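You operate a simulated robot arm through the tools that you are given. There is no shell and no other tool. Be economical: measure what you need, move in short steps, check, and stop when the job is done.

You run a simulated two-armed robot. Do the job below in one go: nothing can be reset, and whatever is moved stays where it is left.

JOB
Fit the cream candle into the white candlestick and stand it on the blue tile.
Fine: hold the candlestick while you push the candle home; green drawer shut, shelf light off. Set down upright: what you pick out.

The check looks at the end state, three seconds after you hand in, the way a careful person would. Anything else that was tipped, shoved, dropped, spilled or broken makes it a failure.

ROBOT AND FRAMES
Two 7-joint arms with two-finger parallel grippers on one trunk, on a base that drives. Base frame: it is fixed to the floor where the robot stands at the start and does not move with it; the origin is under the middle of the robot, x ahead of it, y to its left, z up. Lengths are in mm, angles in degrees, forces in N, time in s.
The left shoulder is at the start at [70, 163, 1170], the right one opposite. With the tool pointing down near the work surface each hand reaches from about 380 to 880 mm from the robot's upright axis, wherever it stands, measured 20 degrees to its own side. Places, roughly: cup of the white candlestick [600, 500, 900]; globe lamp switch [900, -200, 900]; green drawer [500, 0, 700]; music box slider [900, 200, 900]; yellow shelf light button [400, 700, 800]. Payload 3.43 kg a hand.
Tool frame (each hand has its own): the origin (TCP) lies between the finger pads and is the grasp point; the fingertips stand 34 mm ahead of it; z points along the fingers, y is the line along which they close. The gripper opens to 128 mm. The fingers are 24 mm wide and 12 mm thick; the gripper's body (48 by 130 mm) begins 96 mm behind the TCP.
Orientation is that of the tool frame in the base frame, as [roll, pitch, yaw] about the fixed x, y, z axes, in that order (R = Rz(yaw) Ry(pitch) Rx(roll)). With the fingers straight down and closing along the base's y, the tool's x points along the base's -x, its y along +y and its z along -z.

CONTROLS
- The arms move only by the tool nudge_tool. It takes "left_increments", "right_increments" or both (then of equal length, played together; a hand with none holds still); each is a list of rows, each a list of 3 entries, a list of its own where there are three numbers: the shift along the tool's x, y, z in mm, then the turn, a rotation vector about the tool's x, y, z in degrees, then the closure, from 0 (fully open) to 1 (shut). In form: [[[tx, ty, tz], [ax, ay, az], gripper], ...]. A call has 1 to 10 rows; each row shifts and turns the commanded pose from where the row before left it, along the tool's axes as they then stand. A row lasts 0.2 s, in which the tool goes at most 50 mm and 8.6 degrees; a call with a longer step from one row to the next is refused whole, and so is a gripper value outside its range. Where a pose cannot be reached the arm comes as near as it can. A force on the tool above 40 N (or 10 N above the force at the start of the call, whichever is more), or a blocked arm, ends the call early, and 0.2 s more pass. Each finger travels about 153 mm/s and halts on what it meets, pressing with about 30 N; the grip force reading is that of the motor and also rises with nothing between the fingers. The clock runs only during rows and for 0.2 s after the last one: add rows that do not move to give the fingers time. The reply holds the time, the measured pose of the TCP, the force on the tool along the base axes, the opening and the grip force, in the units named above and with some noise, with the torque about the TCP (base axes, N m) and any sound that the robot's microphone picked up.
- Cameras (640 x 400 px; columns grow to the right, rows downward): "scene" is now at [122.4, 26.8, 1382.9]; the picture's right is [0.52, -0.85, 0.00], its down [-0.66, -0.41, -0.63] and it looks along [0.53, 0.33, -0.78] (base axes); focal length 219 px, centre (320, 200). "left" rides on the left gripper at [76, 11, -160] in its tool frame; the picture's right is [-0.15, 0.99, 0.00], its down [-0.88, -0.13, -0.46] and it looks along [-0.45, -0.07, 0.89] (tool axes); focal length 234 px, centre (320, 200). "right" rides on the right gripper at [76, -11, -160] in its tool frame; the picture's right is [0.15, 0.99, 0.00], its down [-0.88, 0.13, -0.46] and it looks along [-0.45, 0.07, 0.89] (tool axes); focal length 234 px, centre (320, 200). There is no depth. A picture from a camera that has moved, and an enlarged one, comes with that camera's place and axes in the base frame and with its lens. The place of the scene camera against the robot may be out by one fixed shift of up to 25 mm in any direction.
- grab_frame(camera): a new picture of that camera. No time passes.
- slide_trunk(by): slides the trunk up (or, below 0, down) by that many mm; the arms and the scene camera ride with it, the base frame stays. It gives what a move gives, with no picture.
- base_move(legs): drives the robot by 1 to 6 legs, each [ahead, left, turn to the left] in mm, mm and degrees, along the robot's own axes; the way and the turn of a leg run together, so that a leg with both is an arc; at most 1500 mm and 180 degrees a leg. The arms and the cameras ride along, it lands a little off, and it stops where it bumps. It gives what a move gives.
- aim_head(pan, tilt): turns the head with the scene camera to pan (to the left, within 86 degrees either way) and tilt (down, from -29 to 69), counted from straight ahead of the robot. It gives what a move gives.
- close_up(camera, box): a new picture of the part [left, top, right, bottom] of that camera's present view, enlarged. No time passes.
- sign_off(): hands the job in; it is judged then, once.

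Go step by step. Nothing tells you exact positions but the pictures and the camera data: compare them with the known pose of the tool, close in by small moves and look again before you grip or let go. The budget is 120 turns and 88 pictures, counting those below and the enlarged ones. Unless the task says otherwise, let go and move clear before handing in, and close with one line.

The tools are called by a JSON object that holds its "api" and its "payload". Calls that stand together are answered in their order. nudge_tool: Moves the arms, as the interface text tells. Its arguments: {"type":"object","properties":{"left_increments":{"type":"array","items":{"type":"array"}},"right_increments":{"type":"array","items":{"type":"array"}}},"required":[]} The other tools are called the same way: slide_trunk (by) slides the trunk up or down; base_move (legs) drives the base; aim_head (pan, tilt) turns the head that bears the scene camera; grab_frame (camera) takes a picture; close_up (camera, box) takes an enlarged picture of a part of a camera's view; sign_off () hands the job in.

At the start:

```text
t: 0.0
left_tool_pos: [430.0, 501.5, 1117.0]
left_tool_rot: [-180.0, 0.0, 180.0]
left_contact_force: [-0.2, 0.7, -0.3]
left_wrist_torque: [0.0, -0.01, 0.02]
left_opening: 128.1
left_gripper_force: 0.0
right_tool_pos: [672.5, 33.0, 1116.9]
right_tool_rot: [180.0, 0.0, -180.0]
right_contact_force: [-0.6, -0.6, 0.3]
right_wrist_torque: [0.02, -0.01, 0.0]
right_opening: 128.0
right_gripper_force: 0.0
trunk travel left (down, up): [-650.0, 290.0]
robot x, y, heading: [3.6, -1.5, 0.1]
head pan, tilt: [31.5, 51.2]
```

scene: 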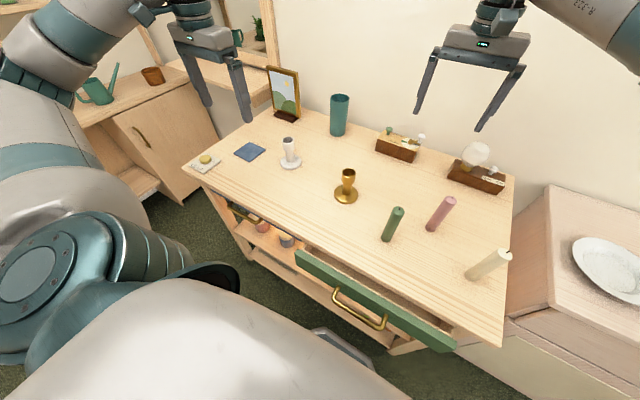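
right: 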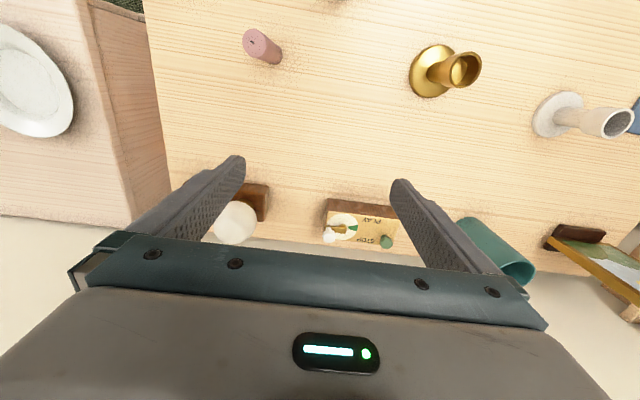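
left: 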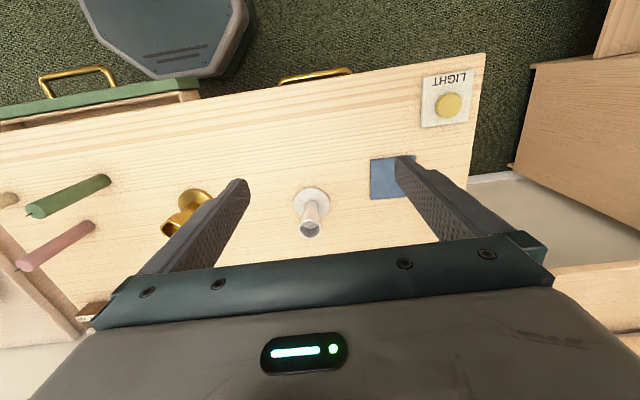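

I see the cream candle standing near the right front corner, the white candlestick near the blue tile, and the green drawer open. I'll take enlarged views before moving.

{"api": "close_up", "payload": {"camera": "scene", "box": [180, 90, 380, 215]}}

{"api": "close_up", "payload": {"camera": "scene", "box": [220, 190, 540, 390]}}

{"api": "close_up", "payload": {"camera": "left", "box": [240, 50, 500, 250]}}

```text
3.20 times, centred on (280, 152) of scene
camera zoom: at [122.4, 26.8, 1382.9], right [0.52, -0.85, 0.0], down [-0.66, -0.41, -0.63], along [0.53, 0.33, -0.78], focal length 700 px, centre (448, 352)
```

zoom: 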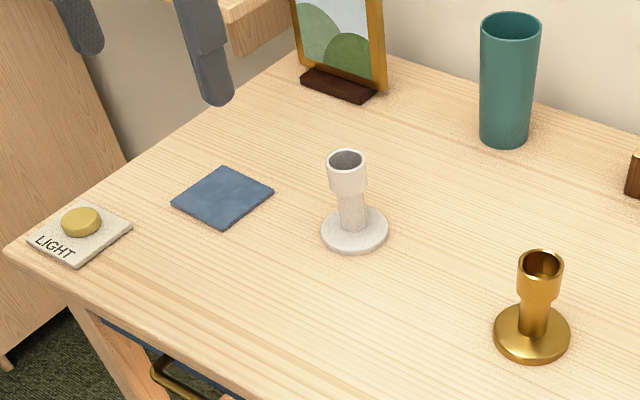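

```text
2.00 times, centred on (380, 290) of scene
camera zoom: at [122.4, 26.8, 1382.9], right [0.52, -0.85, 0.0], down [-0.66, -0.41, -0.63], along [0.53, 0.33, -0.78], focal length 437 px, centre (200, 20)
```

zoom: 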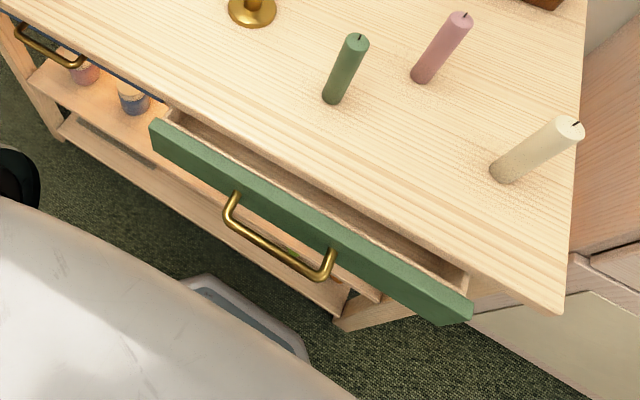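

```text
2.00 times, centred on (370, 150) of left
camera zoom: at [353.4, 513.4, 1276.4], right [0.15, 0.99, 0.0], down [0.88, -0.13, 0.46], along [0.45, -0.07, -0.89], focal length 468 px, centre (220, 300)
```

zoom: 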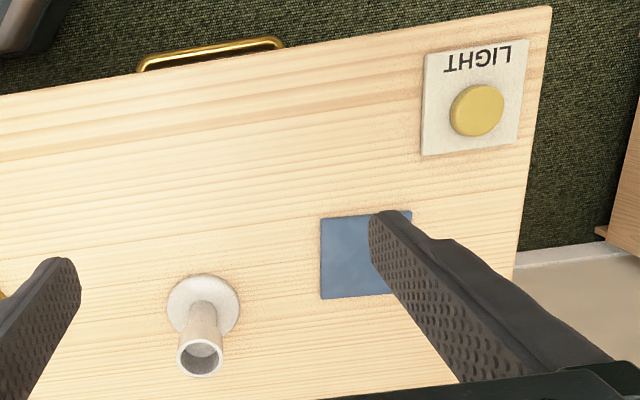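

The candle measures about 140 mm tall at roughly [495, -195], the candlestick is at [590, 458] and about 105 mm tall, and the drawer is open by about 60–100 mm. I'll back off to get room for pushing the drawer and to see whether the shelf light is on.

{"api": "base_move", "payload": {"legs": [[-250, 0, 0]]}}

{"api": "aim_head", "payload": {"pan": 10, "tilt": 50}}

{"api": "grab_frame", "payload": {"camera": "scene"}}

```text
t: 1.8
left_tool_pos: [176.8, 502.1, 1116.9]
left_tool_rot: [-180.0, 0.0, -179.9]
left_contact_force: [0.0, 0.1, 0.4]
left_wrist_torque: [0.04, -0.02, 0.02]
left_opening: 127.8
left_gripper_force: 0.1
right_tool_pos: [421.6, 32.7, 1116.2]
right_tool_rot: [180.0, 0.0, -179.9]
right_contact_force: [0.4, 0.4, 0.4]
right_wrist_torque: [0.01, 0.02, -0.01]
right_opening: 127.9
right_gripper_force: 0.1
trunk travel left (down, up): [-650.0, 290.0]
robot x, y, heading: [-252.9, -0.9, 0.2]
head pan, tilt: [31.5, 51.2]
```

```text
t: 2.7
left_tool_pos: [177.9, 501.2, 1116.1]
left_tool_rot: [180.0, -0.1, -179.9]
left_contact_force: [-0.2, 0.4, 0.0]
left_wrist_torque: [-0.01, 0.0, -0.02]
left_opening: 127.8
left_gripper_force: 0.1
right_tool_pos: [422.5, 33.2, 1116.5]
right_tool_rot: [179.9, -0.2, -179.9]
right_contact_force: [-0.4, -0.4, 0.2]
right_wrist_torque: [-0.01, -0.01, -0.02]
right_opening: 128.1
right_gripper_force: 0.1
trunk travel left (down, up): [-650.0, 290.0]
robot x, y, heading: [-252.1, -0.8, 0.1]
head pan, tilt: [10.0, 50.0]
```

```text
81 pictures are left
camera scene: at [-117.1, 0.7, 1384.5], right [0.18, -0.98, 0.0], down [-0.75, -0.14, -0.64], along [0.63, 0.11, -0.77], focal length 219 px, centre (320, 200)
```

scene: 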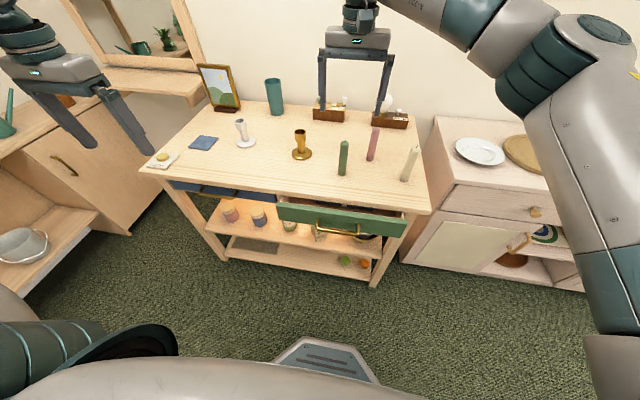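

The shelf under the table looks warmly lit. I'll enlarge it to decide.

{"api": "close_up", "payload": {"camera": "scene", "box": [140, 140, 440, 300]}}

{"api": "slide_trunk", "payload": {"by": -200}}

{"api": "aim_head", "payload": {"pan": 10, "tilt": 42}}

{"api": "grab_frame", "payload": {"camera": "scene"}}

```text
2.13 times, centred on (290, 220) of scene
camera zoom: at [-117.1, 0.7, 1384.5], right [0.18, -0.98, 0.0], down [-0.75, -0.14, -0.64], along [0.63, 0.11, -0.77], focal length 466 px, centre (384, 157)
```

zoom: 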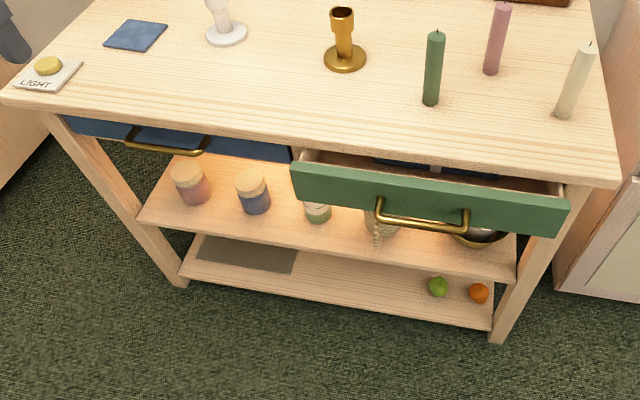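

```text
t: 4.8
left_tool_pos: [176.8, 502.5, 916.2]
left_tool_rot: [-180.0, 0.0, -179.9]
left_contact_force: [-0.3, -0.2, -0.7]
left_wrist_torque: [0.01, 0.01, 0.0]
left_opening: 128.2
left_gripper_force: 0.0
right_tool_pos: [423.1, 34.3, 917.8]
right_tool_rot: [-180.0, -0.1, -179.9]
right_contact_force: [0.4, -0.3, 0.1]
right_wrist_torque: [-0.03, 0.02, 0.02]
right_opening: 128.1
right_gripper_force: 0.1
trunk travel left (down, up): [-450.0, 490.0]
robot x, y, heading: [-250.4, 5.3, 0.3]
head pan, tilt: [10.0, 50.0]
```

```text
t: 5.5
left_tool_pos: [177.0, 501.7, 916.5]
left_tool_rot: [180.0, 0.0, -179.9]
left_contact_force: [-0.9, 0.3, -0.1]
left_wrist_torque: [-0.06, 0.01, 0.02]
left_opening: 128.1
left_gripper_force: 0.1
right_tool_pos: [422.5, 34.6, 919.1]
right_tool_rot: [-180.0, 0.0, -179.8]
right_contact_force: [0.7, 0.6, -0.4]
right_wrist_torque: [0.02, 0.01, 0.0]
right_opening: 128.0
right_gripper_force: 0.0
trunk travel left (down, up): [-450.0, 490.0]
robot x, y, heading: [-252.6, -1.6, 0.2]
head pan, tilt: [10.0, 42.0]
```

```text
79 pictures are left
camera scene: at [-111.0, 1.8, 1195.7], right [0.18, -0.98, 0.0], down [-0.66, -0.12, -0.74], along [0.73, 0.13, -0.67], focal length 219 px, centre (320, 200)
```

scene: 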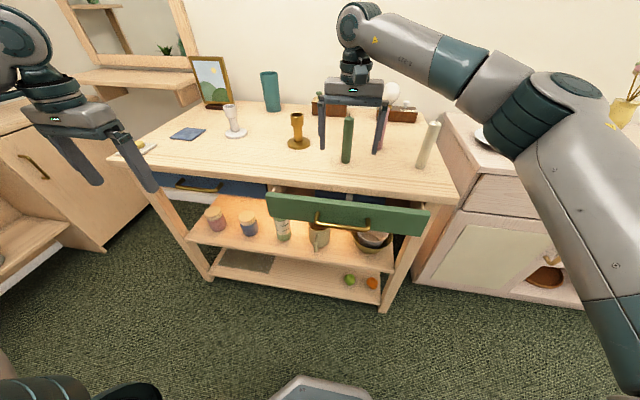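

The shelf glows warm, so the light is probably on; I'll confirm by pressing the button later. Next I pull the right hand back in front of the drawer with fingers closed, to push it shut by its handle.

{"api": "nudge_tool", "payload": {"right_increments": [[[45, 0, 0], [0, 0, 0], 0.5], [[45, 0, 0], [0, 0, 0], 1], [[45, 0, 0], [0, 0, 0], 1], [[45, 0, 0], [0, 0, 0], 1], [[30, 0, 0], [0, 0, 0], 1], [[0, 20, 40], [0, 0, 0], 1], [[0, 0, 45], [0, 0, 0], 1], [[0, 0, 45], [0, 0, 0], 1], [[0, 0, 45], [0, 0, 0], 1], [[0, 0, 0], [0, 0, 0], 1]]}}

{"api": "grab_frame", "payload": {"camera": "right"}}

{"api": "grab_frame", "payload": {"camera": "scene"}}

```text
t: 7.7
left_tool_pos: [177.1, 503.3, 915.3]
left_tool_rot: [180.0, 0.1, -179.9]
left_contact_force: [-0.2, 0.4, -0.3]
left_wrist_torque: [0.0, 0.02, -0.02]
left_opening: 128.2
left_gripper_force: 0.0
right_tool_pos: [211.2, 54.1, 742.9]
right_tool_rot: [180.0, -0.1, -179.9]
right_contact_force: [-0.5, -0.3, -0.8]
right_wrist_torque: [0.02, 0.02, -0.02]
right_opening: 0.0
right_gripper_force: 29.6
trunk travel left (down, up): [-450.0, 490.0]
robot x, y, heading: [-246.2, -0.3, -0.1]
head pan, tilt: [10.0, 42.0]
```

```text
78 pictures are left
camera right: at [133.7, 43.0, 901.9], right [-0.15, 0.99, 0.0], down [0.88, 0.13, 0.46], along [0.45, 0.07, -0.89], focal length 234 px, centre (320, 200)
```

right: 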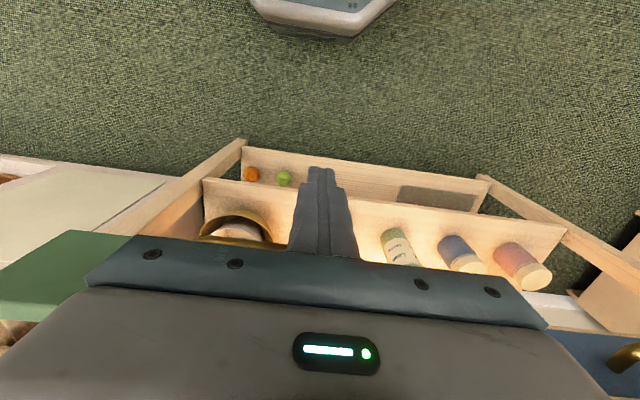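

```text
77 pictures are left
camera scene: at [-111.3, 2.0, 1195.8], right [0.18, -0.98, 0.0], down [-0.66, -0.12, -0.74], along [0.73, 0.13, -0.67], focal length 219 px, centre (320, 200)
```

scene: 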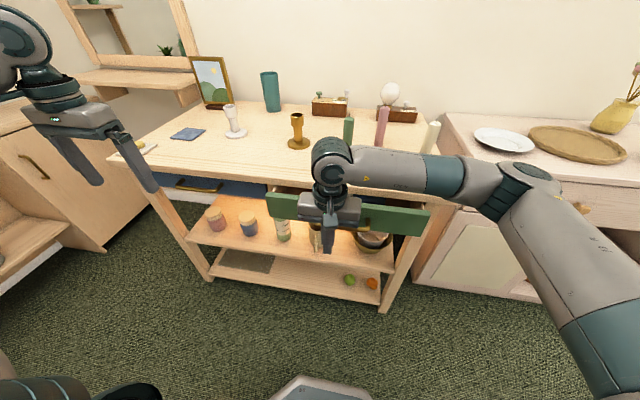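

The fingertips are in front of the handle at z≈709, and the glow on the shelf confirms the light is on. I'll shift to the handle's middle and push ahead in small steps.

{"api": "nudge_tool", "payload": {"right_increments": [[[0, -38, 0], [0, 0, 0], 1], [[-15, 0, 0], [0, 0, 0], 1], [[-15, 0, 0], [0, 0, 0], 1], [[-10, 0, 0], [0, 0, 0], 1], [[-10, 0, 0], [0, 0, 0], 1], [[0, 0, 0], [0, 0, 0], 1]]}}

{"api": "close_up", "payload": {"camera": "scene", "box": [240, 130, 460, 270]}}

```text
t: 9.1
left_tool_pos: [177.3, 502.5, 916.5]
left_tool_rot: [-180.0, 0.1, -179.9]
left_contact_force: [0.2, 0.6, -0.2]
left_wrist_torque: [-0.02, 0.01, 0.0]
left_opening: 127.9
left_gripper_force: 0.1
right_tool_pos: [262.9, 14.6, 742.4]
right_tool_rot: [180.0, 0.0, -179.9]
right_contact_force: [-1.1, -0.6, 0.3]
right_wrist_torque: [-0.02, -0.02, -0.03]
right_opening: 0.0
right_gripper_force: 30.2
trunk travel left (down, up): [-450.0, 490.0]
robot x, y, heading: [-251.0, -2.8, 0.2]
head pan, tilt: [10.0, 42.0]
```

```text
2.86 times, centred on (350, 200) of scene
camera zoom: at [-111.1, 1.8, 1195.8], right [0.18, -0.98, 0.0], down [-0.66, -0.12, -0.74], along [0.73, 0.13, -0.67], focal length 625 px, centre (234, 200)
```

zoom: 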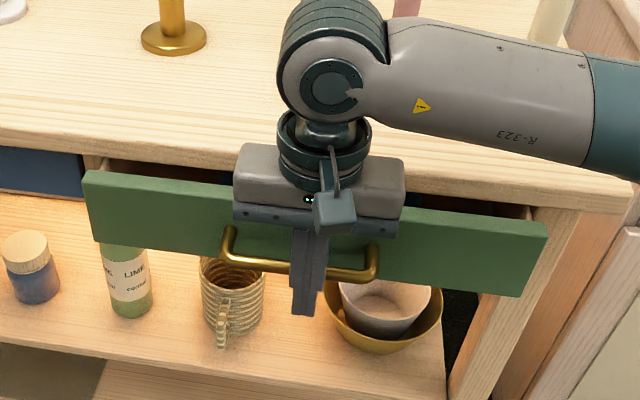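

The fingers are right in front of the handle bar and clear of the shelf items. I keep pushing.

{"api": "nudge_tool", "payload": {"right_increments": [[[-8, 0, 0], [0, 0, 0], 1], [[-8, 0, 0], [0, 0, 0], 1], [[-8, 0, 0], [0, 0, 0], 1], [[-8, 0, 0], [0, 0, 0], 1], [[-8, 0, 0], [0, 0, 0], 1], [[0, 0, 0], [0, 0, 0], 1]]}}

{"api": "close_up", "payload": {"camera": "scene", "box": [240, 130, 460, 270]}}

```text
t: 10.5
left_tool_pos: [177.8, 502.0, 917.1]
left_tool_rot: [180.0, -0.1, -179.9]
left_contact_force: [-0.2, -0.5, 0.0]
left_wrist_torque: [0.04, 0.0, 0.01]
left_opening: 128.1
left_gripper_force: 0.0
right_tool_pos: [301.7, 15.1, 743.6]
right_tool_rot: [180.0, 0.0, -179.9]
right_contact_force: [-1.1, 0.0, 0.2]
right_wrist_torque: [-0.02, 0.01, -0.01]
right_opening: 0.1
right_gripper_force: 29.9
trunk travel left (down, up): [-450.0, 490.0]
robot x, y, heading: [-251.9, -1.8, -0.1]
head pan, tilt: [10.0, 42.0]
```

```text
2.86 times, centred on (350, 200) of scene
camera zoom: at [-111.1, 1.7, 1195.8], right [0.18, -0.98, 0.0], down [-0.66, -0.12, -0.74], along [0.73, 0.13, -0.67], focal length 625 px, centre (234, 200)
```

zoom: 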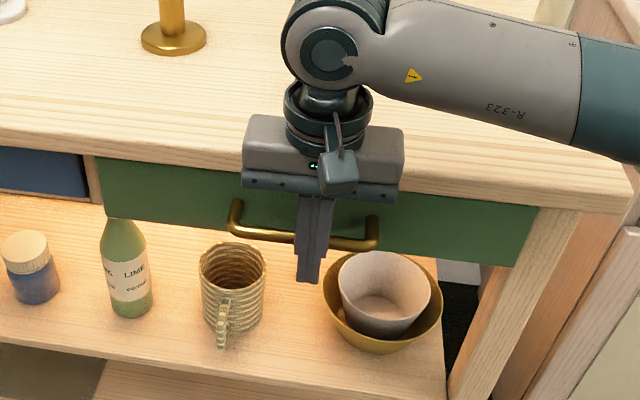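

The drawer is sliding with it and nearly shut. I continue until I feel the stop.

{"api": "nudge_tool", "payload": {"right_increments": [[[-4, 0, 0], [0, 0, 0], 1], [[-4, 0, 0], [0, 0, 0], 1], [[-4, 0, 0], [0, 0, 0], 1], [[-4, 0, 0], [0, 0, 0], 1], [[-4, 0, 0], [0, 0, 0], 1], [[-4, 0, 0], [0, 0, 0], 1], [[0, 0, 0], [0, 0, 0], 1]]}}

{"api": "close_up", "payload": {"camera": "scene", "box": [240, 130, 460, 270]}}

```text
t: 12.1
left_tool_pos: [178.0, 501.8, 916.3]
left_tool_rot: [-179.9, 0.0, -179.8]
left_contact_force: [0.0, 0.5, -0.2]
left_wrist_torque: [0.03, 0.02, 0.02]
left_opening: 127.9
left_gripper_force: 0.1
right_tool_pos: [325.5, 15.5, 743.0]
right_tool_rot: [180.0, -0.1, -179.9]
right_contact_force: [1.0, 0.2, 0.0]
right_wrist_torque: [0.0, -0.03, -0.01]
right_opening: 0.0
right_gripper_force: 30.2
trunk travel left (down, up): [-450.0, 490.0]
robot x, y, heading: [-251.5, 2.4, 0.1]
head pan, tilt: [10.0, 42.0]
```

```text
2.86 times, centred on (350, 200) of scene
camera zoom: at [-111.0, 1.7, 1195.8], right [0.18, -0.98, 0.0], down [-0.66, -0.12, -0.74], along [0.73, 0.13, -0.67], focal length 625 px, centre (234, 200)
```

zoom: 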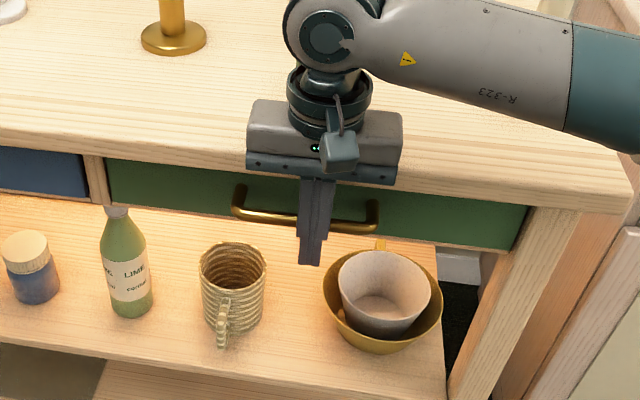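

Not at the stop yet. A few more small steps.

{"api": "nudge_tool", "payload": {"right_increments": [[[-3, 0, 0], [0, 0, 0], 1], [[-3, 0, 0], [0, 0, 0], 1], [[-3, 0, 0], [0, 0, 0], 1], [[-3, 0, 0], [0, 0, 0], 1], [[-3, 0, 0], [0, 0, 0], 1], [[0, 0, 0], [0, 0, 0], 1]]}}

{"api": "close_up", "payload": {"camera": "scene", "box": [240, 130, 460, 270]}}

```text
t: 12.9
left_tool_pos: [176.5, 501.7, 917.1]
left_tool_rot: [179.9, 0.1, 180.0]
left_contact_force: [0.6, -0.2, 0.1]
left_wrist_torque: [-0.02, -0.01, -0.01]
left_opening: 127.9
left_gripper_force: 0.1
right_tool_pos: [327.9, 17.0, 742.3]
right_tool_rot: [-179.8, -0.7, -179.4]
right_contact_force: [-14.5, -2.4, 5.0]
right_wrist_torque: [-0.17, -0.13, -0.06]
right_opening: 0.0
right_gripper_force: 30.1
trunk travel left (down, up): [-450.0, 490.0]
robot x, y, heading: [-251.7, 2.2, 0.2]
head pan, tilt: [10.0, 42.0]
stopped in row 3 (right hand): the force on the tool passed its limit (the readings are from after the stop); the commanded pose is now the measured one
```

```text
2.86 times, centred on (350, 200) of scene
camera zoom: at [-113.0, 1.4, 1196.1], right [0.17, -0.98, 0.0], down [-0.66, -0.12, -0.74], along [0.73, 0.13, -0.67], focal length 625 px, centre (234, 200)
```

zoom: 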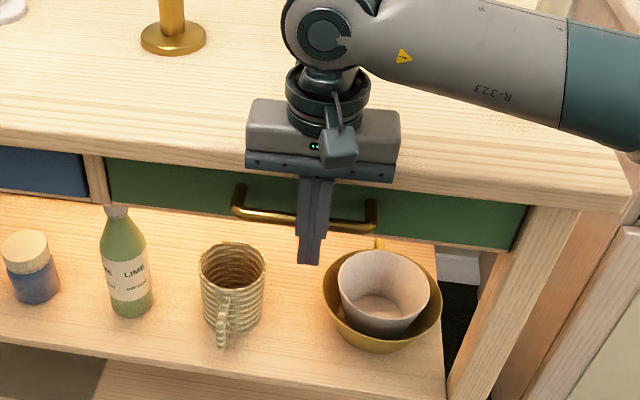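

The push met a stop. I'll back off and compare the green front with the closed blue one.

{"api": "nudge_tool", "payload": {"right_increments": [[[30, 0, 0], [0, 0, 0], 1], [[45, 0, 0], [0, 0, 0], 1], [[45, 0, 0], [0, 0, 0], 1], [[0, -45, 0], [0, 0, 0], 1], [[0, -45, 0], [0, 0, 0], 1], [[0, -45, 0], [0, 0, 0], 1]]}}

{"api": "close_up", "payload": {"camera": "scene", "box": [140, 130, 460, 290]}}

```text
t: 14.3
left_tool_pos: [177.0, 500.6, 917.3]
left_tool_rot: [179.9, 0.0, -180.0]
left_contact_force: [-0.2, 0.2, -0.5]
left_wrist_torque: [0.04, 0.01, -0.01]
left_opening: 128.0
left_gripper_force: 0.1
right_tool_pos: [208.3, -120.6, 742.8]
right_tool_rot: [180.0, -0.5, -179.6]
right_contact_force: [0.5, 0.2, 0.4]
right_wrist_torque: [0.04, 0.0, -0.02]
right_opening: 0.0
right_gripper_force: 30.2
trunk travel left (down, up): [-450.0, 490.0]
robot x, y, heading: [-247.8, -1.3, 0.3]
head pan, tilt: [10.0, 42.0]
```

```text
2.00 times, centred on (300, 210) of scene
camera zoom: at [-112.1, 0.0, 1195.9], right [0.18, -0.98, 0.0], down [-0.66, -0.12, -0.74], along [0.73, 0.13, -0.67], focal length 437 px, centre (360, 180)
```

zoom: 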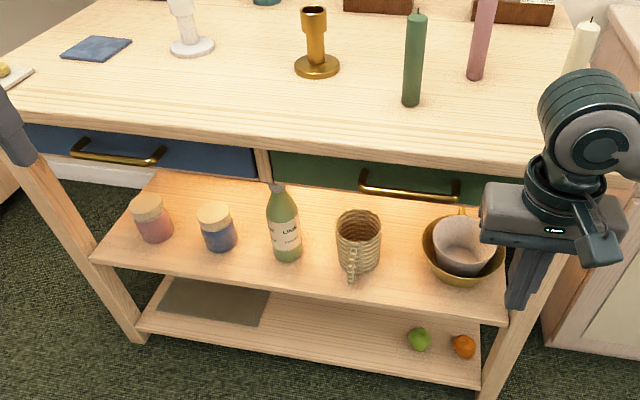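

{"api": "close_up", "payload": {"camera": "scene", "box": [210, 175, 310, 238]}}

```text
6.35 times, centred on (260, 206) of scene
camera zoom: at [-112.1, 0.0, 1195.9], right [0.18, -0.98, 0.0], down [-0.66, -0.12, -0.74], along [0.73, 0.13, -0.67], focal length 1388 px, centre (701, 159)
```

zoom: 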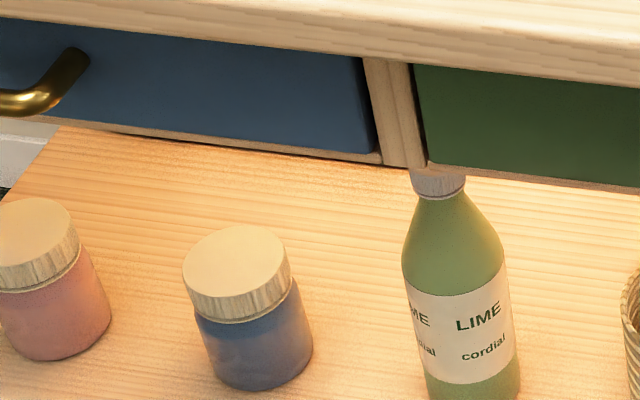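

The green front now sits under the overhang like the blue one, so the drawer looks shut. Now I raise the right hand and the trunk, then drive to about (0, 250), where everything is within reach.

{"api": "nudge_tool", "payload": {"right_increments": [[[0, 0, -45], [0, 0, 0], 0.8], [[0, 0, -45], [0, 0, 0], 0.5], [[0, 0, -45], [0, 0, 0], 0.3], [[0, 0, -45], [0, 0, 0], 0.3]]}}

{"api": "slide_trunk", "payload": {"by": 200}}

{"api": "base_move", "payload": {"legs": [[0, 250, 0], [240, 0, 0]]}}

{"api": "aim_head", "payload": {"pan": 0, "tilt": 52}}

{"api": "grab_frame", "payload": {"camera": "scene"}}

{"api": "grab_frame", "payload": {"camera": "left"}}

{"api": "grab_frame", "payload": {"camera": "right"}}

```text
t: 15.3
left_tool_pos: [176.4, 501.9, 917.4]
left_tool_rot: [-179.9, -0.1, -179.9]
left_contact_force: [-0.6, 0.6, -0.1]
left_wrist_torque: [-0.01, -0.05, 0.01]
left_opening: 127.8
left_gripper_force: 0.1
right_tool_pos: [212.3, -118.5, 923.5]
right_tool_rot: [-179.8, -0.6, -179.5]
right_contact_force: [0.3, 0.2, 0.3]
right_wrist_torque: [0.0, -0.01, 0.0]
right_opening: 89.6
right_gripper_force: 0.1
trunk travel left (down, up): [-450.0, 490.0]
robot x, y, heading: [-252.2, -1.3, 0.1]
head pan, tilt: [10.0, 42.0]
```

```text
t: 17.5
left_tool_pos: [177.6, 502.4, 1115.3]
left_tool_rot: [-180.0, 0.0, -179.9]
left_contact_force: [0.6, 0.5, -0.5]
left_wrist_torque: [0.0, 0.0, 0.0]
left_opening: 128.2
left_gripper_force: 0.1
right_tool_pos: [212.3, -118.7, 1122.6]
right_tool_rot: [-179.9, -0.6, -179.7]
right_contact_force: [0.3, -0.9, -0.6]
right_wrist_torque: [0.02, 0.01, 0.0]
right_opening: 89.6
right_gripper_force: 0.0
trunk travel left (down, up): [-650.0, 290.0]
robot x, y, heading: [-254.0, -0.4, 0.2]
head pan, tilt: [10.0, 42.0]
```

```text
t: 20.7
left_tool_pos: [413.5, 753.8, 1115.5]
left_tool_rot: [-180.0, -0.1, -179.8]
left_contact_force: [0.5, 0.1, -0.4]
left_wrist_torque: [0.0, 0.01, 0.04]
left_opening: 128.1
left_gripper_force: 0.0
right_tool_pos: [449.2, 132.1, 1122.8]
right_tool_rot: [-179.9, -0.7, -179.6]
right_contact_force: [0.2, -0.2, -0.5]
right_wrist_torque: [-0.01, 0.02, 0.01]
right_opening: 89.4
right_gripper_force: 0.0
trunk travel left (down, up): [-650.0, 290.0]
robot x, y, heading: [-16.1, 250.3, 0.3]
head pan, tilt: [10.0, 42.0]
```

```text
t: 21.4
left_tool_pos: [414.3, 752.9, 1117.8]
left_tool_rot: [-180.0, 0.0, -179.9]
left_contact_force: [0.0, -0.5, -0.8]
left_wrist_torque: [-0.01, 0.01, 0.02]
left_opening: 128.0
left_gripper_force: 0.1
right_tool_pos: [449.0, 131.8, 1123.1]
right_tool_rot: [-179.9, -0.6, -179.5]
right_contact_force: [-0.8, -0.8, -0.1]
right_wrist_torque: [0.03, 0.01, -0.01]
right_opening: 89.8
right_gripper_force: 0.1
trunk travel left (down, up): [-650.0, 290.0]
robot x, y, heading: [-12.7, 252.8, -0.0]
head pan, tilt: [0.0, 52.0]
```

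```text
70 pictures are left
camera scene: at [117.8, 237.9, 1381.9], right [0.0, -1.0, 0.0], down [-0.79, 0.0, -0.62], along [0.62, 0.0, -0.79], focal length 219 px, centre (320, 200)
```

scene: 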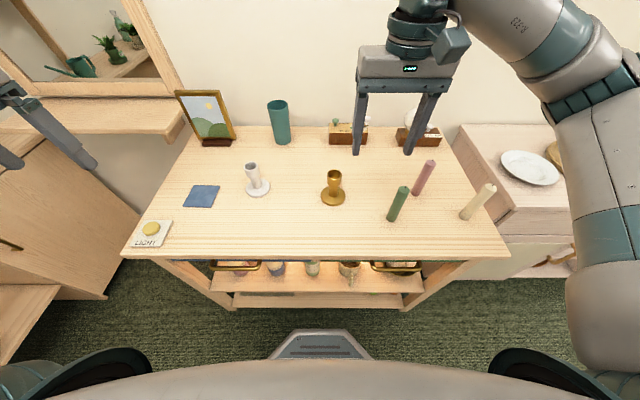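

```text
69 pictures are left
camera left: at [336.6, 764.7, 1276.4], right [0.14, 0.99, 0.0], down [0.88, -0.13, 0.46], along [0.45, -0.07, -0.89], focal length 234 px, centre (320, 200)
```

left: 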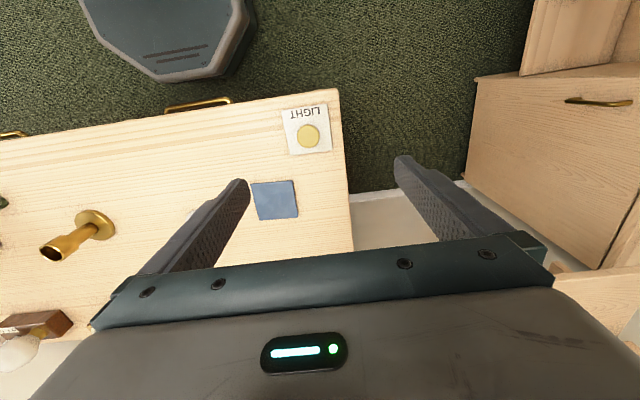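

```text
68 pictures are left
camera right: at [373.6, 121.3, 1282.6], right [-0.15, 0.99, 0.0], down [0.88, 0.14, 0.45], along [0.44, 0.07, -0.9], focal length 234 px, centre (320, 200)
```

right: 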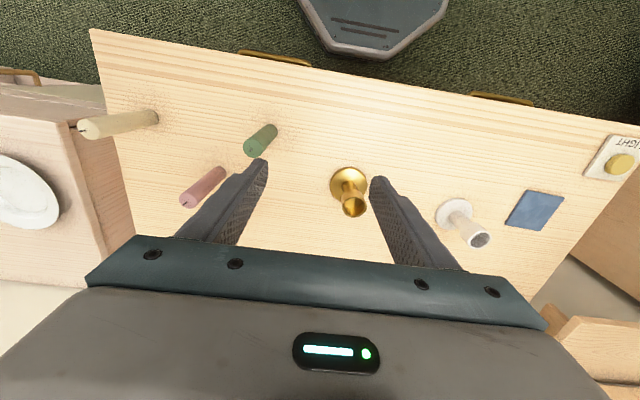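

Both drawer handles stand out equally, so the green drawer is shut. I place the button at [424, 728] and bring the closed left fingers above it.

{"api": "nudge_tool", "payload": {"left_increments": [[[-10, -25, 0], [0, 0, 0], 0.5], [[0, 0, 45], [0, 0, 0], 1], [[0, 0, 45], [0, 0, 0], 1], [[0, 0, 45], [0, 0, 0], 1], [[0, 0, 45], [0, 0, 0], 1], [[0, 0, 30], [0, 0, 0], 1], [[0, 0, 0], [0, 0, 0], 1]]}}

{"api": "close_up", "payload": {"camera": "left", "box": [200, 50, 440, 200]}}

{"api": "close_up", "payload": {"camera": "scene", "box": [80, 140, 280, 265]}}

```text
t: 23.0
left_tool_pos: [423.6, 728.7, 904.1]
left_tool_rot: [-180.0, 0.0, -179.8]
left_contact_force: [-0.3, -0.7, -1.1]
left_wrist_torque: [-0.04, 0.0, 0.0]
left_opening: 0.3
left_gripper_force: 30.5
right_tool_pos: [448.8, 133.2, 1123.3]
right_tool_rot: [-179.9, -0.6, -179.5]
right_contact_force: [-0.1, -0.1, -0.1]
right_wrist_torque: [-0.01, 0.04, 0.01]
right_opening: 89.7
right_gripper_force: 0.0
trunk travel left (down, up): [-650.0, 290.0]
robot x, y, heading: [-15.7, 253.5, -0.2]
head pan, tilt: [0.0, 52.0]
```

```text
2.67 times, centred on (320, 125) of left
camera zoom: at [345.8, 739.9, 1065.8], right [0.14, 0.99, 0.0], down [0.88, -0.13, 0.46], along [0.45, -0.06, -0.89], focal length 624 px, centre (320, 400)
```

zoom: 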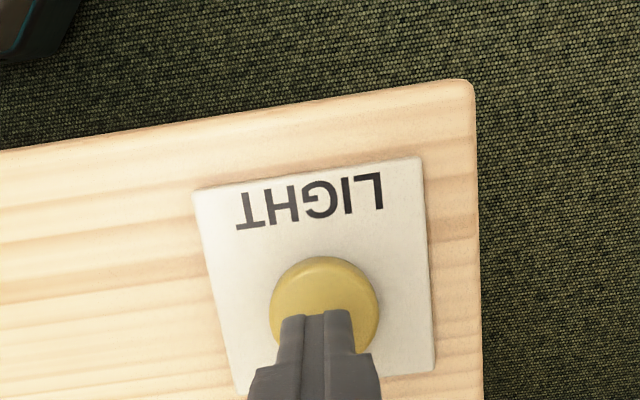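

```text
3.20 times, centred on (180, 202) of scene
camera zoom: at [117.2, 237.7, 1381.9], right [0.0, -1.0, 0.0], down [-0.79, 0.0, -0.62], along [0.62, 0.0, -0.79], focal length 700 px, centre (768, 192)
```

zoom: 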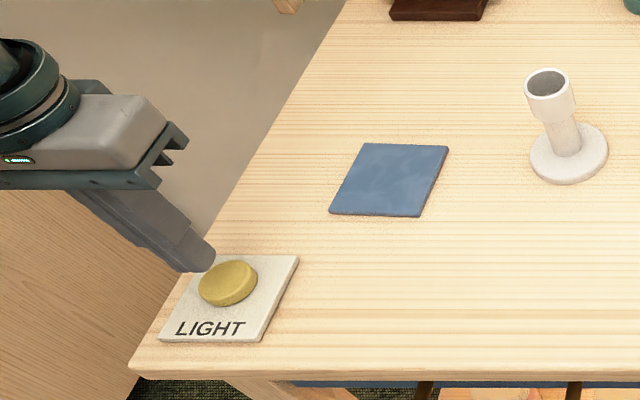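

The fingers are right over the button. I press slowly.

{"api": "nudge_tool", "payload": {"left_increments": [[[2, 2, 15], [0, 0, 0], 1], [[0, 0, 6], [0, 0, 0], 1], [[0, 0, 4], [0, 0, 0], 1], [[0, 0, 3], [0, 0, 0], 1], [[0, 0, 3], [0, 0, 0], 1], [[0, 0, 3], [0, 0, 0], 1], [[0, 0, 3], [0, 0, 0], 1]]}}

{"api": "grab_frame", "payload": {"camera": "scene"}}

```text
t: 24.6
left_tool_pos: [421.6, 730.9, 870.9]
left_tool_rot: [179.9, 0.2, -179.8]
left_contact_force: [-0.1, 1.2, 9.3]
left_wrist_torque: [0.05, -0.01, -0.07]
left_opening: 0.0
left_gripper_force: 29.7
right_tool_pos: [447.5, 132.2, 1122.3]
right_tool_rot: [-179.9, -0.6, -179.4]
right_contact_force: [0.5, 0.0, 0.4]
right_wrist_torque: [-0.03, -0.01, 0.01]
right_opening: 89.8
right_gripper_force: 0.2
trunk travel left (down, up): [-650.0, 290.0]
robot x, y, heading: [-11.7, 250.3, 0.3]
head pan, tilt: [0.0, 52.0]
heard: click
```

```text
65 pictures are left
camera scene: at [116.4, 237.0, 1382.2], right [0.0, -1.0, 0.0], down [-0.79, 0.0, -0.62], along [0.62, 0.0, -0.79], focal length 219 px, centre (320, 200)
```

scene: 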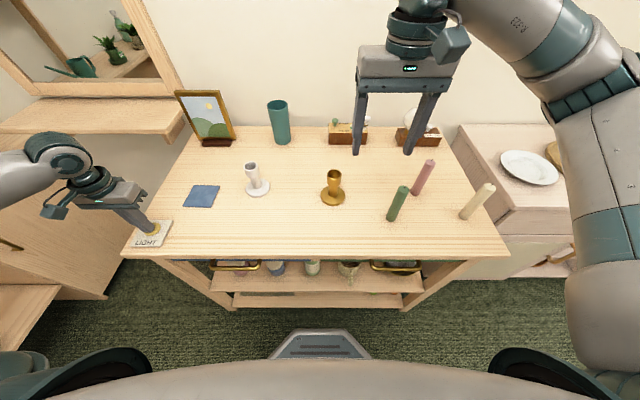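

A click, and the shelf now looks dimmer. I lift off and take a closer look.

{"api": "nudge_tool", "payload": {"left_increments": [[[0, 0, -20], [0, 0, 0], 1], [[0, 0, -45], [0, 0, 0], 0.7], [[0, 0, -45], [0, 0, 0], 0.5], [[0, 0, -45], [0, 0, 0], 0.2]]}}

{"api": "close_up", "payload": {"camera": "scene", "box": [120, 180, 520, 320]}}

```text
t: 25.6
left_tool_pos: [420.0, 730.3, 1027.0]
left_tool_rot: [180.0, 0.0, -179.8]
left_contact_force: [-0.5, -0.2, 0.1]
left_wrist_torque: [-0.01, 0.01, -0.03]
left_opening: 102.5
left_gripper_force: 0.1
right_tool_pos: [449.1, 131.2, 1123.6]
right_tool_rot: [180.0, -0.6, -179.4]
right_contact_force: [0.1, -0.8, 0.2]
right_wrist_torque: [0.03, -0.01, 0.0]
right_opening: 89.7
right_gripper_force: 0.0
trunk travel left (down, up): [-650.0, 290.0]
robot x, y, heading: [-15.8, 248.2, 0.4]
head pan, tilt: [0.0, 52.0]
```

```text
1.60 times, centred on (320, 250) of scene
camera zoom: at [117.5, 237.1, 1381.9], right [0.0, -1.0, 0.0], down [-0.79, 0.0, -0.62], along [0.62, 0.0, -0.79], focal length 350 px, centre (320, 120)
```

zoom: 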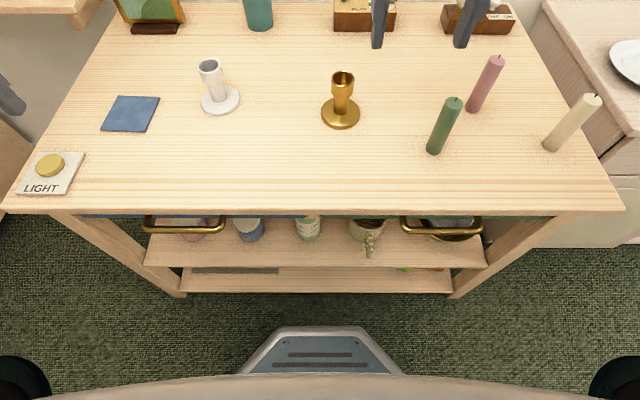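

The light is off and both handles are level. Now I bring the open right hand over the cream candle.

{"api": "nudge_tool", "payload": {"right_increments": [[[-4, -45, 0], [0, 0, 0], 0.3], [[-4, -45, 0], [0, 0, 0], 0.3], [[-4, -45, 0], [0, 0, 0], 0.3], [[-4, -45, 0], [0, 0, 0], 0.3], [[-4, -45, 0], [0, 0, 0], 0.3], [[-4, -45, 0], [0, 0, 0], 0.3], [[-2, -39, 0], [0, 0, 0], 0.3], [[0, 0, 40], [0, 0, 0], 0.3], [[0, 0, 40], [0, 0, 0], 0.3]]}}

{"api": "grab_frame", "payload": {"camera": "right"}}

{"api": "grab_frame", "payload": {"camera": "scene"}}

```text
t: 27.6
left_tool_pos: [419.8, 728.1, 1024.8]
left_tool_rot: [-179.9, 0.0, -179.8]
left_contact_force: [-0.1, 0.4, 0.6]
left_wrist_torque: [0.01, 0.0, 0.05]
left_opening: 102.4
left_gripper_force: 0.2
right_tool_pos: [475.9, -177.5, 1044.9]
right_tool_rot: [180.0, -0.6, -179.5]
right_contact_force: [1.2, 0.7, -0.4]
right_wrist_torque: [-0.01, -0.01, 0.0]
right_opening: 89.7
right_gripper_force: 0.0
trunk travel left (down, up): [-650.0, 290.0]
robot x, y, heading: [-11.6, 250.8, 0.4]
head pan, tilt: [0.0, 52.0]
```

```text
63 pictures are left
camera right: at [400.9, -188.9, 1203.2], right [-0.15, 0.99, 0.0], down [0.88, 0.14, 0.45], along [0.44, 0.07, -0.89], focal length 234 px, centre (320, 200)
```

right: 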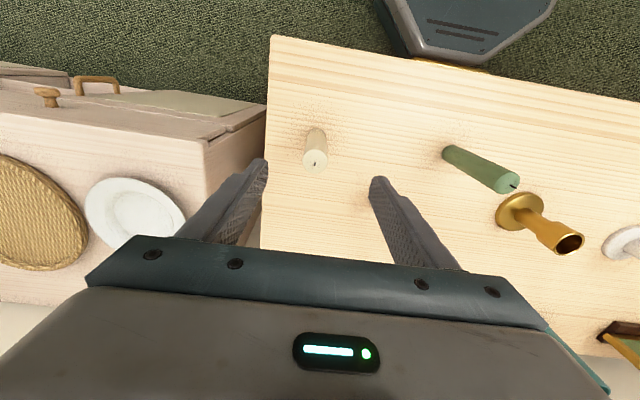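

```text
62 pictures are left
camera scene: at [117.4, 236.7, 1382.0], right [0.0, -1.0, 0.0], down [-0.79, 0.0, -0.62], along [0.62, 0.0, -0.79], focal length 219 px, centre (320, 200)
```

scene: 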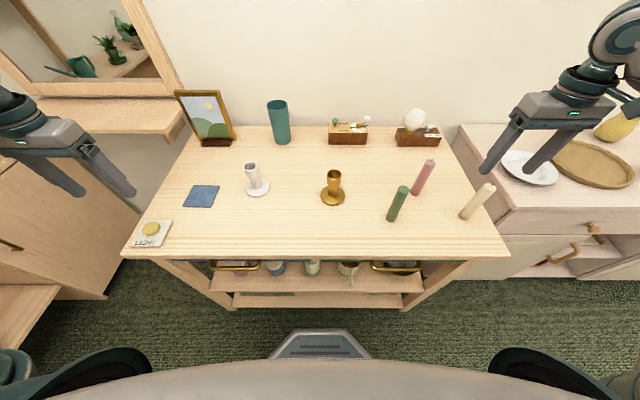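

The candle is at about [474, -182], 25 mm thick. I lower the open fingers around its upper part.

{"api": "nudge_tool", "payload": {"right_increments": [[[1, -5, 40], [0, 0, 0], 0.3], [[0, 0, 40], [0, 0, 0], 0.3], [[0, 0, 30], [0, 0, 0], 0.3], [[0, 0, 13], [0, 0, 0], 0.3], [[0, 0, 0], [0, 0, 0], 0.3]]}}

{"api": "grab_frame", "payload": {"camera": "right"}}

{"api": "close_up", "payload": {"camera": "scene", "box": [380, 120, 600, 258]}}

```text
t: 28.8
left_tool_pos: [420.2, 730.4, 1024.4]
left_tool_rot: [-179.9, 0.0, -179.8]
left_contact_force: [-0.1, 0.7, -0.1]
left_wrist_torque: [-0.03, 0.0, 0.06]
left_opening: 102.4
left_gripper_force: 0.0
right_tool_pos: [474.7, -180.9, 920.1]
right_tool_rot: [-179.9, -0.6, -179.6]
right_contact_force: [-0.2, 0.1, -1.0]
right_wrist_torque: [-0.01, 0.01, -0.02]
right_opening: 89.3
right_gripper_force: 0.1
trunk travel left (down, up): [-650.0, 290.0]
robot x, y, heading: [-18.0, 250.7, 0.0]
head pan, tilt: [0.0, 52.0]
```

```text
61 pictures are left
camera right: at [398.3, -192.4, 1080.2], right [-0.15, 0.99, 0.0], down [0.88, 0.14, 0.45], along [0.44, 0.07, -0.89], focal length 234 px, centre (320, 200)
```

right: 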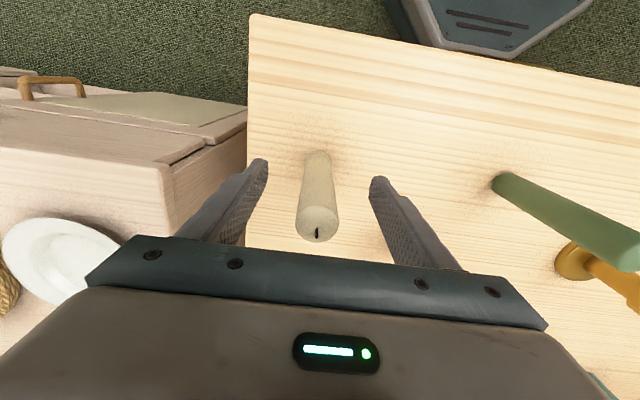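

```text
2.90 times, centred on (490, 189) of scene
camera zoom: at [117.4, 238.0, 1381.9], right [0.0, -1.0, 0.0], down [-0.79, 0.0, -0.62], along [0.62, 0.0, -0.79], focal length 634 px, centre (-173, 232)
```

zoom: 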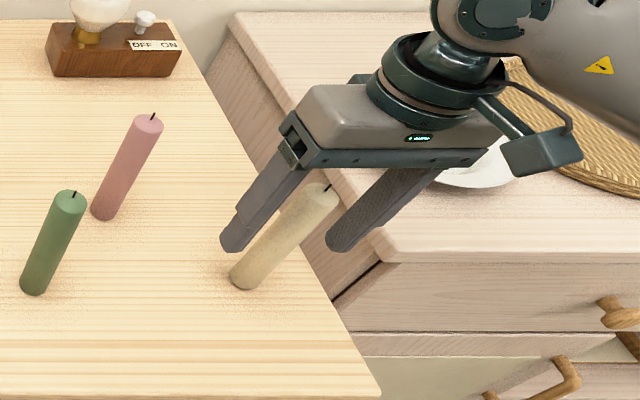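

The candle is centred between the pads. I close and then lift a little to check.

{"api": "nudge_tool", "payload": {"right_increments": [[[0, -1, 0], [0, 0, 0], 0.5], [[0, 0, 0], [0, 0, 0], 0.7], [[0, 0, 0], [0, 0, 0], 0.85], [[0, 0, 0], [0, 0, 0], 0.9], [[0, 0, 0], [0, 0, 0], 0.9]]}}

```text
t: 30.0
left_tool_pos: [421.0, 728.5, 1023.9]
left_tool_rot: [-179.9, -0.1, -179.9]
left_contact_force: [-0.1, 0.9, -0.2]
left_wrist_torque: [0.0, 0.01, -0.01]
left_opening: 102.3
left_gripper_force: 0.1
right_tool_pos: [472.9, -182.4, 919.6]
right_tool_rot: [-179.9, -0.6, -179.4]
right_contact_force: [0.0, 1.2, -0.5]
right_wrist_torque: [0.0, -0.01, 0.01]
right_opening: 27.5
right_gripper_force: 29.9
trunk travel left (down, up): [-650.0, 290.0]
robot x, y, heading: [-15.2, 248.9, 0.3]
head pan, tilt: [0.0, 52.0]
```

Gripped at 27.5 mm. Lifting straight up.

{"api": "nudge_tool", "payload": {"right_increments": [[[0, 0, -20], [0, 0, 0], 1], [[0, 0, -45], [0, 0, 0], 1], [[0, 0, -45], [0, 0, 0], 1], [[0, 0, -45], [0, 0, 0], 1], [[0, 0, -45], [0, 0, 0], 1], [[0, 0, 0], [0, 0, 0], 1]]}}

{"api": "grab_frame", "payload": {"camera": "scene"}}

```text
t: 31.4
left_tool_pos: [421.8, 728.8, 1024.9]
left_tool_rot: [179.9, 0.0, -179.8]
left_contact_force: [0.1, -0.4, -1.0]
left_wrist_torque: [0.01, 0.02, -0.01]
left_opening: 102.6
left_gripper_force: 0.1
right_tool_pos: [477.0, -183.1, 1121.3]
right_tool_rot: [-180.0, -0.7, -179.5]
right_contact_force: [0.3, -1.6, -0.8]
right_wrist_torque: [0.04, -0.01, 0.01]
right_opening: 27.5
right_gripper_force: 29.9
trunk travel left (down, up): [-650.0, 290.0]
robot x, y, heading: [-12.9, 251.6, 0.2]
head pan, tilt: [0.0, 52.0]
```

```text
59 pictures are left
camera scene: at [117.9, 236.9, 1381.8], right [0.0, -1.0, 0.0], down [-0.79, 0.0, -0.62], along [0.62, 0.0, -0.79], focal length 219 px, centre (320, 200)
```

scene: 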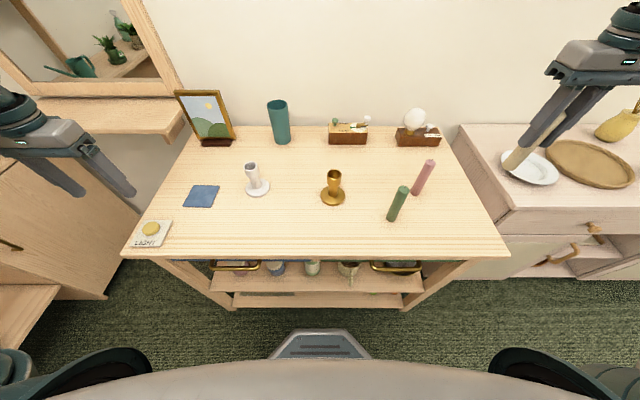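

The candle is held well. Now I tilt the left hand forward about 52° so it can grip the candlestick's cup from the robot's side, leaving room for the candle from above.

{"api": "nudge_tool", "payload": {"left_increments": [[[0, 0, 0], [0, -8.6, 0], 0.2], [[0, 0, 0], [0, -8.6, 0], 0.2], [[0, 0, 0], [0, -8.6, 0], 0.2], [[0, 0, 0], [0, -8.6, 0], 0.2], [[0, 0, 0], [0, -8.6, 0], 0.2], [[0, 0, 0], [0, -8.6, 0], 0.2], [[0, -45, 0], [0, 0, 0], 0.2], [[0, -45, 0], [0, 0, 0], 0.2], [[0, -45, 0], [0, 0, 0], 0.2], [[0, -45, 0], [0, 0, 0], 0.2]]}}

{"api": "grab_frame", "payload": {"camera": "left"}}

{"api": "grab_frame", "payload": {"camera": "scene"}}

```text
t: 33.6
left_tool_pos: [518.4, 629.9, 1028.5]
left_tool_rot: [179.9, 51.5, -179.9]
left_contact_force: [-0.3, 0.1, -0.1]
left_wrist_torque: [0.02, 0.06, 0.01]
left_opening: 102.4
left_gripper_force: 0.1
left hand out of reach, approached as far as the arm can: row 6, 7, 8, 9, 10
right_tool_pos: [479.7, -181.8, 1119.7]
right_tool_rot: [-179.8, -0.7, -179.5]
right_contact_force: [0.4, 0.1, -0.1]
right_wrist_torque: [0.03, 0.04, 0.01]
right_opening: 27.5
right_gripper_force: 29.9
trunk travel left (down, up): [-650.0, 290.0]
robot x, y, heading: [-15.0, 250.2, 0.4]
head pan, tilt: [0.0, 52.0]
```

```text
58 pictures are left
camera left: at [346.5, 641.2, 1067.8], right [0.09, 0.99, 0.12], down [0.19, -0.13, 0.97], along [0.98, -0.06, -0.2], focal length 234 px, centre (320, 200)
```

left: 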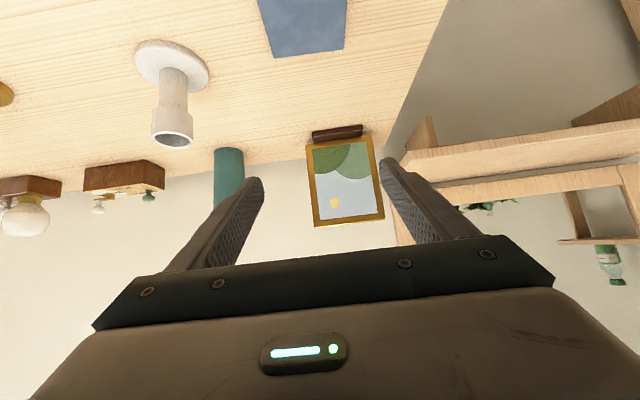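

```text
57 pictures are left
camera scene: at [120.0, 236.9, 1381.7], right [0.0, -1.0, 0.0], down [-0.79, 0.0, -0.61], along [0.61, 0.0, -0.79], focal length 219 px, centre (320, 200)
```

scene: 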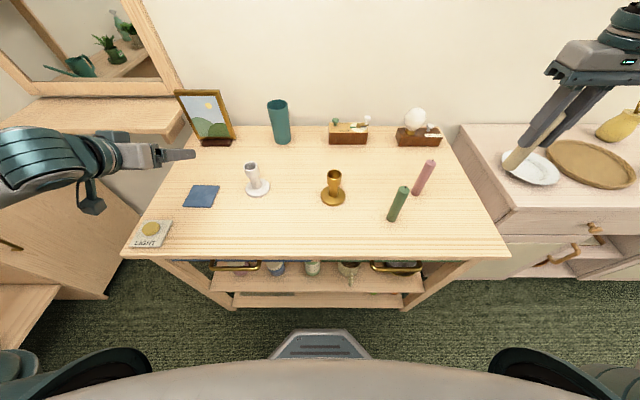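

The tilted left wrist is too close to the body to fold further. I back the base 100 mm to give it room, then steer the left hand to in front of the candlestick.

{"api": "base_move", "payload": {"legs": [[-100, 0, 0]]}}

{"api": "nudge_tool", "payload": {"left_increments": [[[0, 0, 0], [0, 0, 0], 0.2]]}}

```text
t: 34.8
left_tool_pos: [418.4, 629.8, 1027.8]
left_tool_rot: [-179.9, 51.5, -179.7]
left_contact_force: [0.3, 0.9, 0.4]
left_wrist_torque: [0.0, -0.01, -0.04]
left_opening: 102.5
left_gripper_force: 0.1
right_tool_pos: [375.0, -182.7, 1121.0]
right_tool_rot: [-179.9, -0.6, -179.6]
right_contact_force: [0.0, -0.2, 0.6]
right_wrist_torque: [-0.01, -0.02, 0.03]
right_opening: 27.3
right_gripper_force: 30.1
trunk travel left (down, up): [-650.0, 290.0]
robot x, y, heading: [-117.6, 248.9, 0.2]
head pan, tilt: [0.0, 52.0]
```

```text
t: 35.1
left_tool_pos: [419.4, 630.0, 1026.7]
left_tool_rot: [-180.0, 51.4, -179.9]
left_contact_force: [-0.2, 0.0, 0.1]
left_wrist_torque: [0.01, 0.0, -0.01]
left_opening: 102.6
left_gripper_force: 0.0
right_tool_pos: [378.4, -182.5, 1120.1]
right_tool_rot: [-179.9, -0.7, -179.5]
right_contact_force: [0.2, 0.2, -1.3]
right_wrist_torque: [0.0, 0.05, 0.01]
right_opening: 27.2
right_gripper_force: 29.9
trunk travel left (down, up): [-650.0, 290.0]
robot x, y, heading: [-113.9, 247.7, 0.3]
head pan, tilt: [0.0, 52.0]
```

{"api": "nudge_tool", "payload": {"left_increments": [[[-25, 0, 31], [0, 0, 0], 0.2], [[0, 0, 0], [0, 0, 0], 0.2]]}}

```text
t: 35.8
left_tool_pos: [456.3, 630.7, 1029.0]
left_tool_rot: [-179.9, 51.6, -179.9]
left_contact_force: [0.2, 0.4, -0.6]
left_wrist_torque: [-0.04, 0.0, -0.02]
left_opening: 102.4
left_gripper_force: 0.1
right_tool_pos: [374.3, -183.3, 1122.4]
right_tool_rot: [-179.9, -0.6, -179.5]
right_contact_force: [0.5, 0.2, -0.9]
right_wrist_torque: [-0.03, -0.04, 0.01]
right_opening: 27.4
right_gripper_force: 29.8
trunk travel left (down, up): [-650.0, 290.0]
robot x, y, heading: [-114.1, 247.7, 0.1]
head pan, tilt: [0.0, 52.0]
```

The hand follows from where it is. On to the spot in front of the candlestick.

{"api": "nudge_tool", "payload": {"left_increments": [[[-9, -42, 12], [0, 0, 0], 0.2], [[-9, -42, 12], [0, 0, 0], 0.2], [[0, -42, 0], [0, 0, 0], 0.2], [[0, -43, 0], [0, 0, 0], 0.2], [[15, 0, 15], [0, 0, 0], 0.2], [[15, 0, 15], [0, 0, 0], 0.2], [[0, 0, 0], [0, 0, 0], 0.2]]}}

{"api": "grab_frame", "payload": {"camera": "left"}}

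{"api": "grab_frame", "payload": {"camera": "scene"}}

```text
t: 37.4
left_tool_pos: [492.3, 460.6, 984.2]
left_tool_rot: [179.9, 51.5, -179.9]
left_contact_force: [0.2, 0.3, -0.8]
left_wrist_torque: [-0.01, -0.01, 0.01]
left_opening: 102.4
left_gripper_force: 0.0
right_tool_pos: [376.4, -182.8, 1120.3]
right_tool_rot: [-179.9, -0.6, -179.5]
right_contact_force: [0.5, -0.4, -0.6]
right_wrist_torque: [0.01, 0.01, 0.01]
right_opening: 27.5
right_gripper_force: 30.1
trunk travel left (down, up): [-650.0, 290.0]
robot x, y, heading: [-112.1, 251.6, 0.1]
head pan, tilt: [0.0, 52.0]
```

```text
56 pictures are left
camera left: at [318.9, 472.1, 1025.1], right [0.09, 0.99, 0.11], down [0.19, -0.13, 0.97], along [0.98, -0.07, -0.2], focal length 234 px, centre (320, 200)
```

left: 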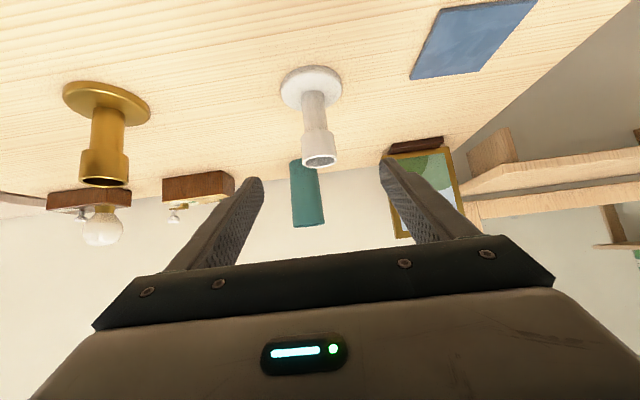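

```text
55 pictures are left
camera scene: at [17.1, 237.0, 1381.9], right [0.0, -1.0, 0.0], down [-0.79, 0.0, -0.62], along [0.62, 0.0, -0.79], focal length 219 px, centre (320, 200)
```

scene: 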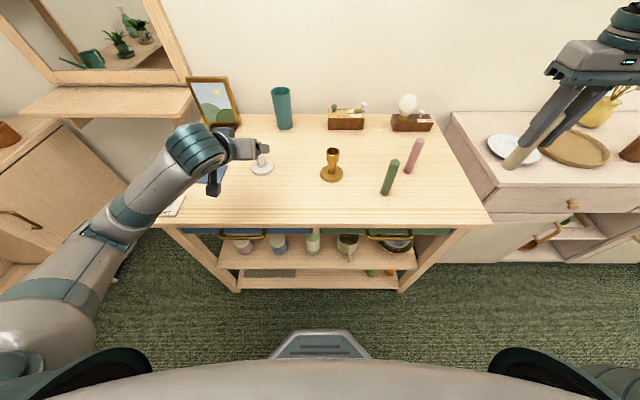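

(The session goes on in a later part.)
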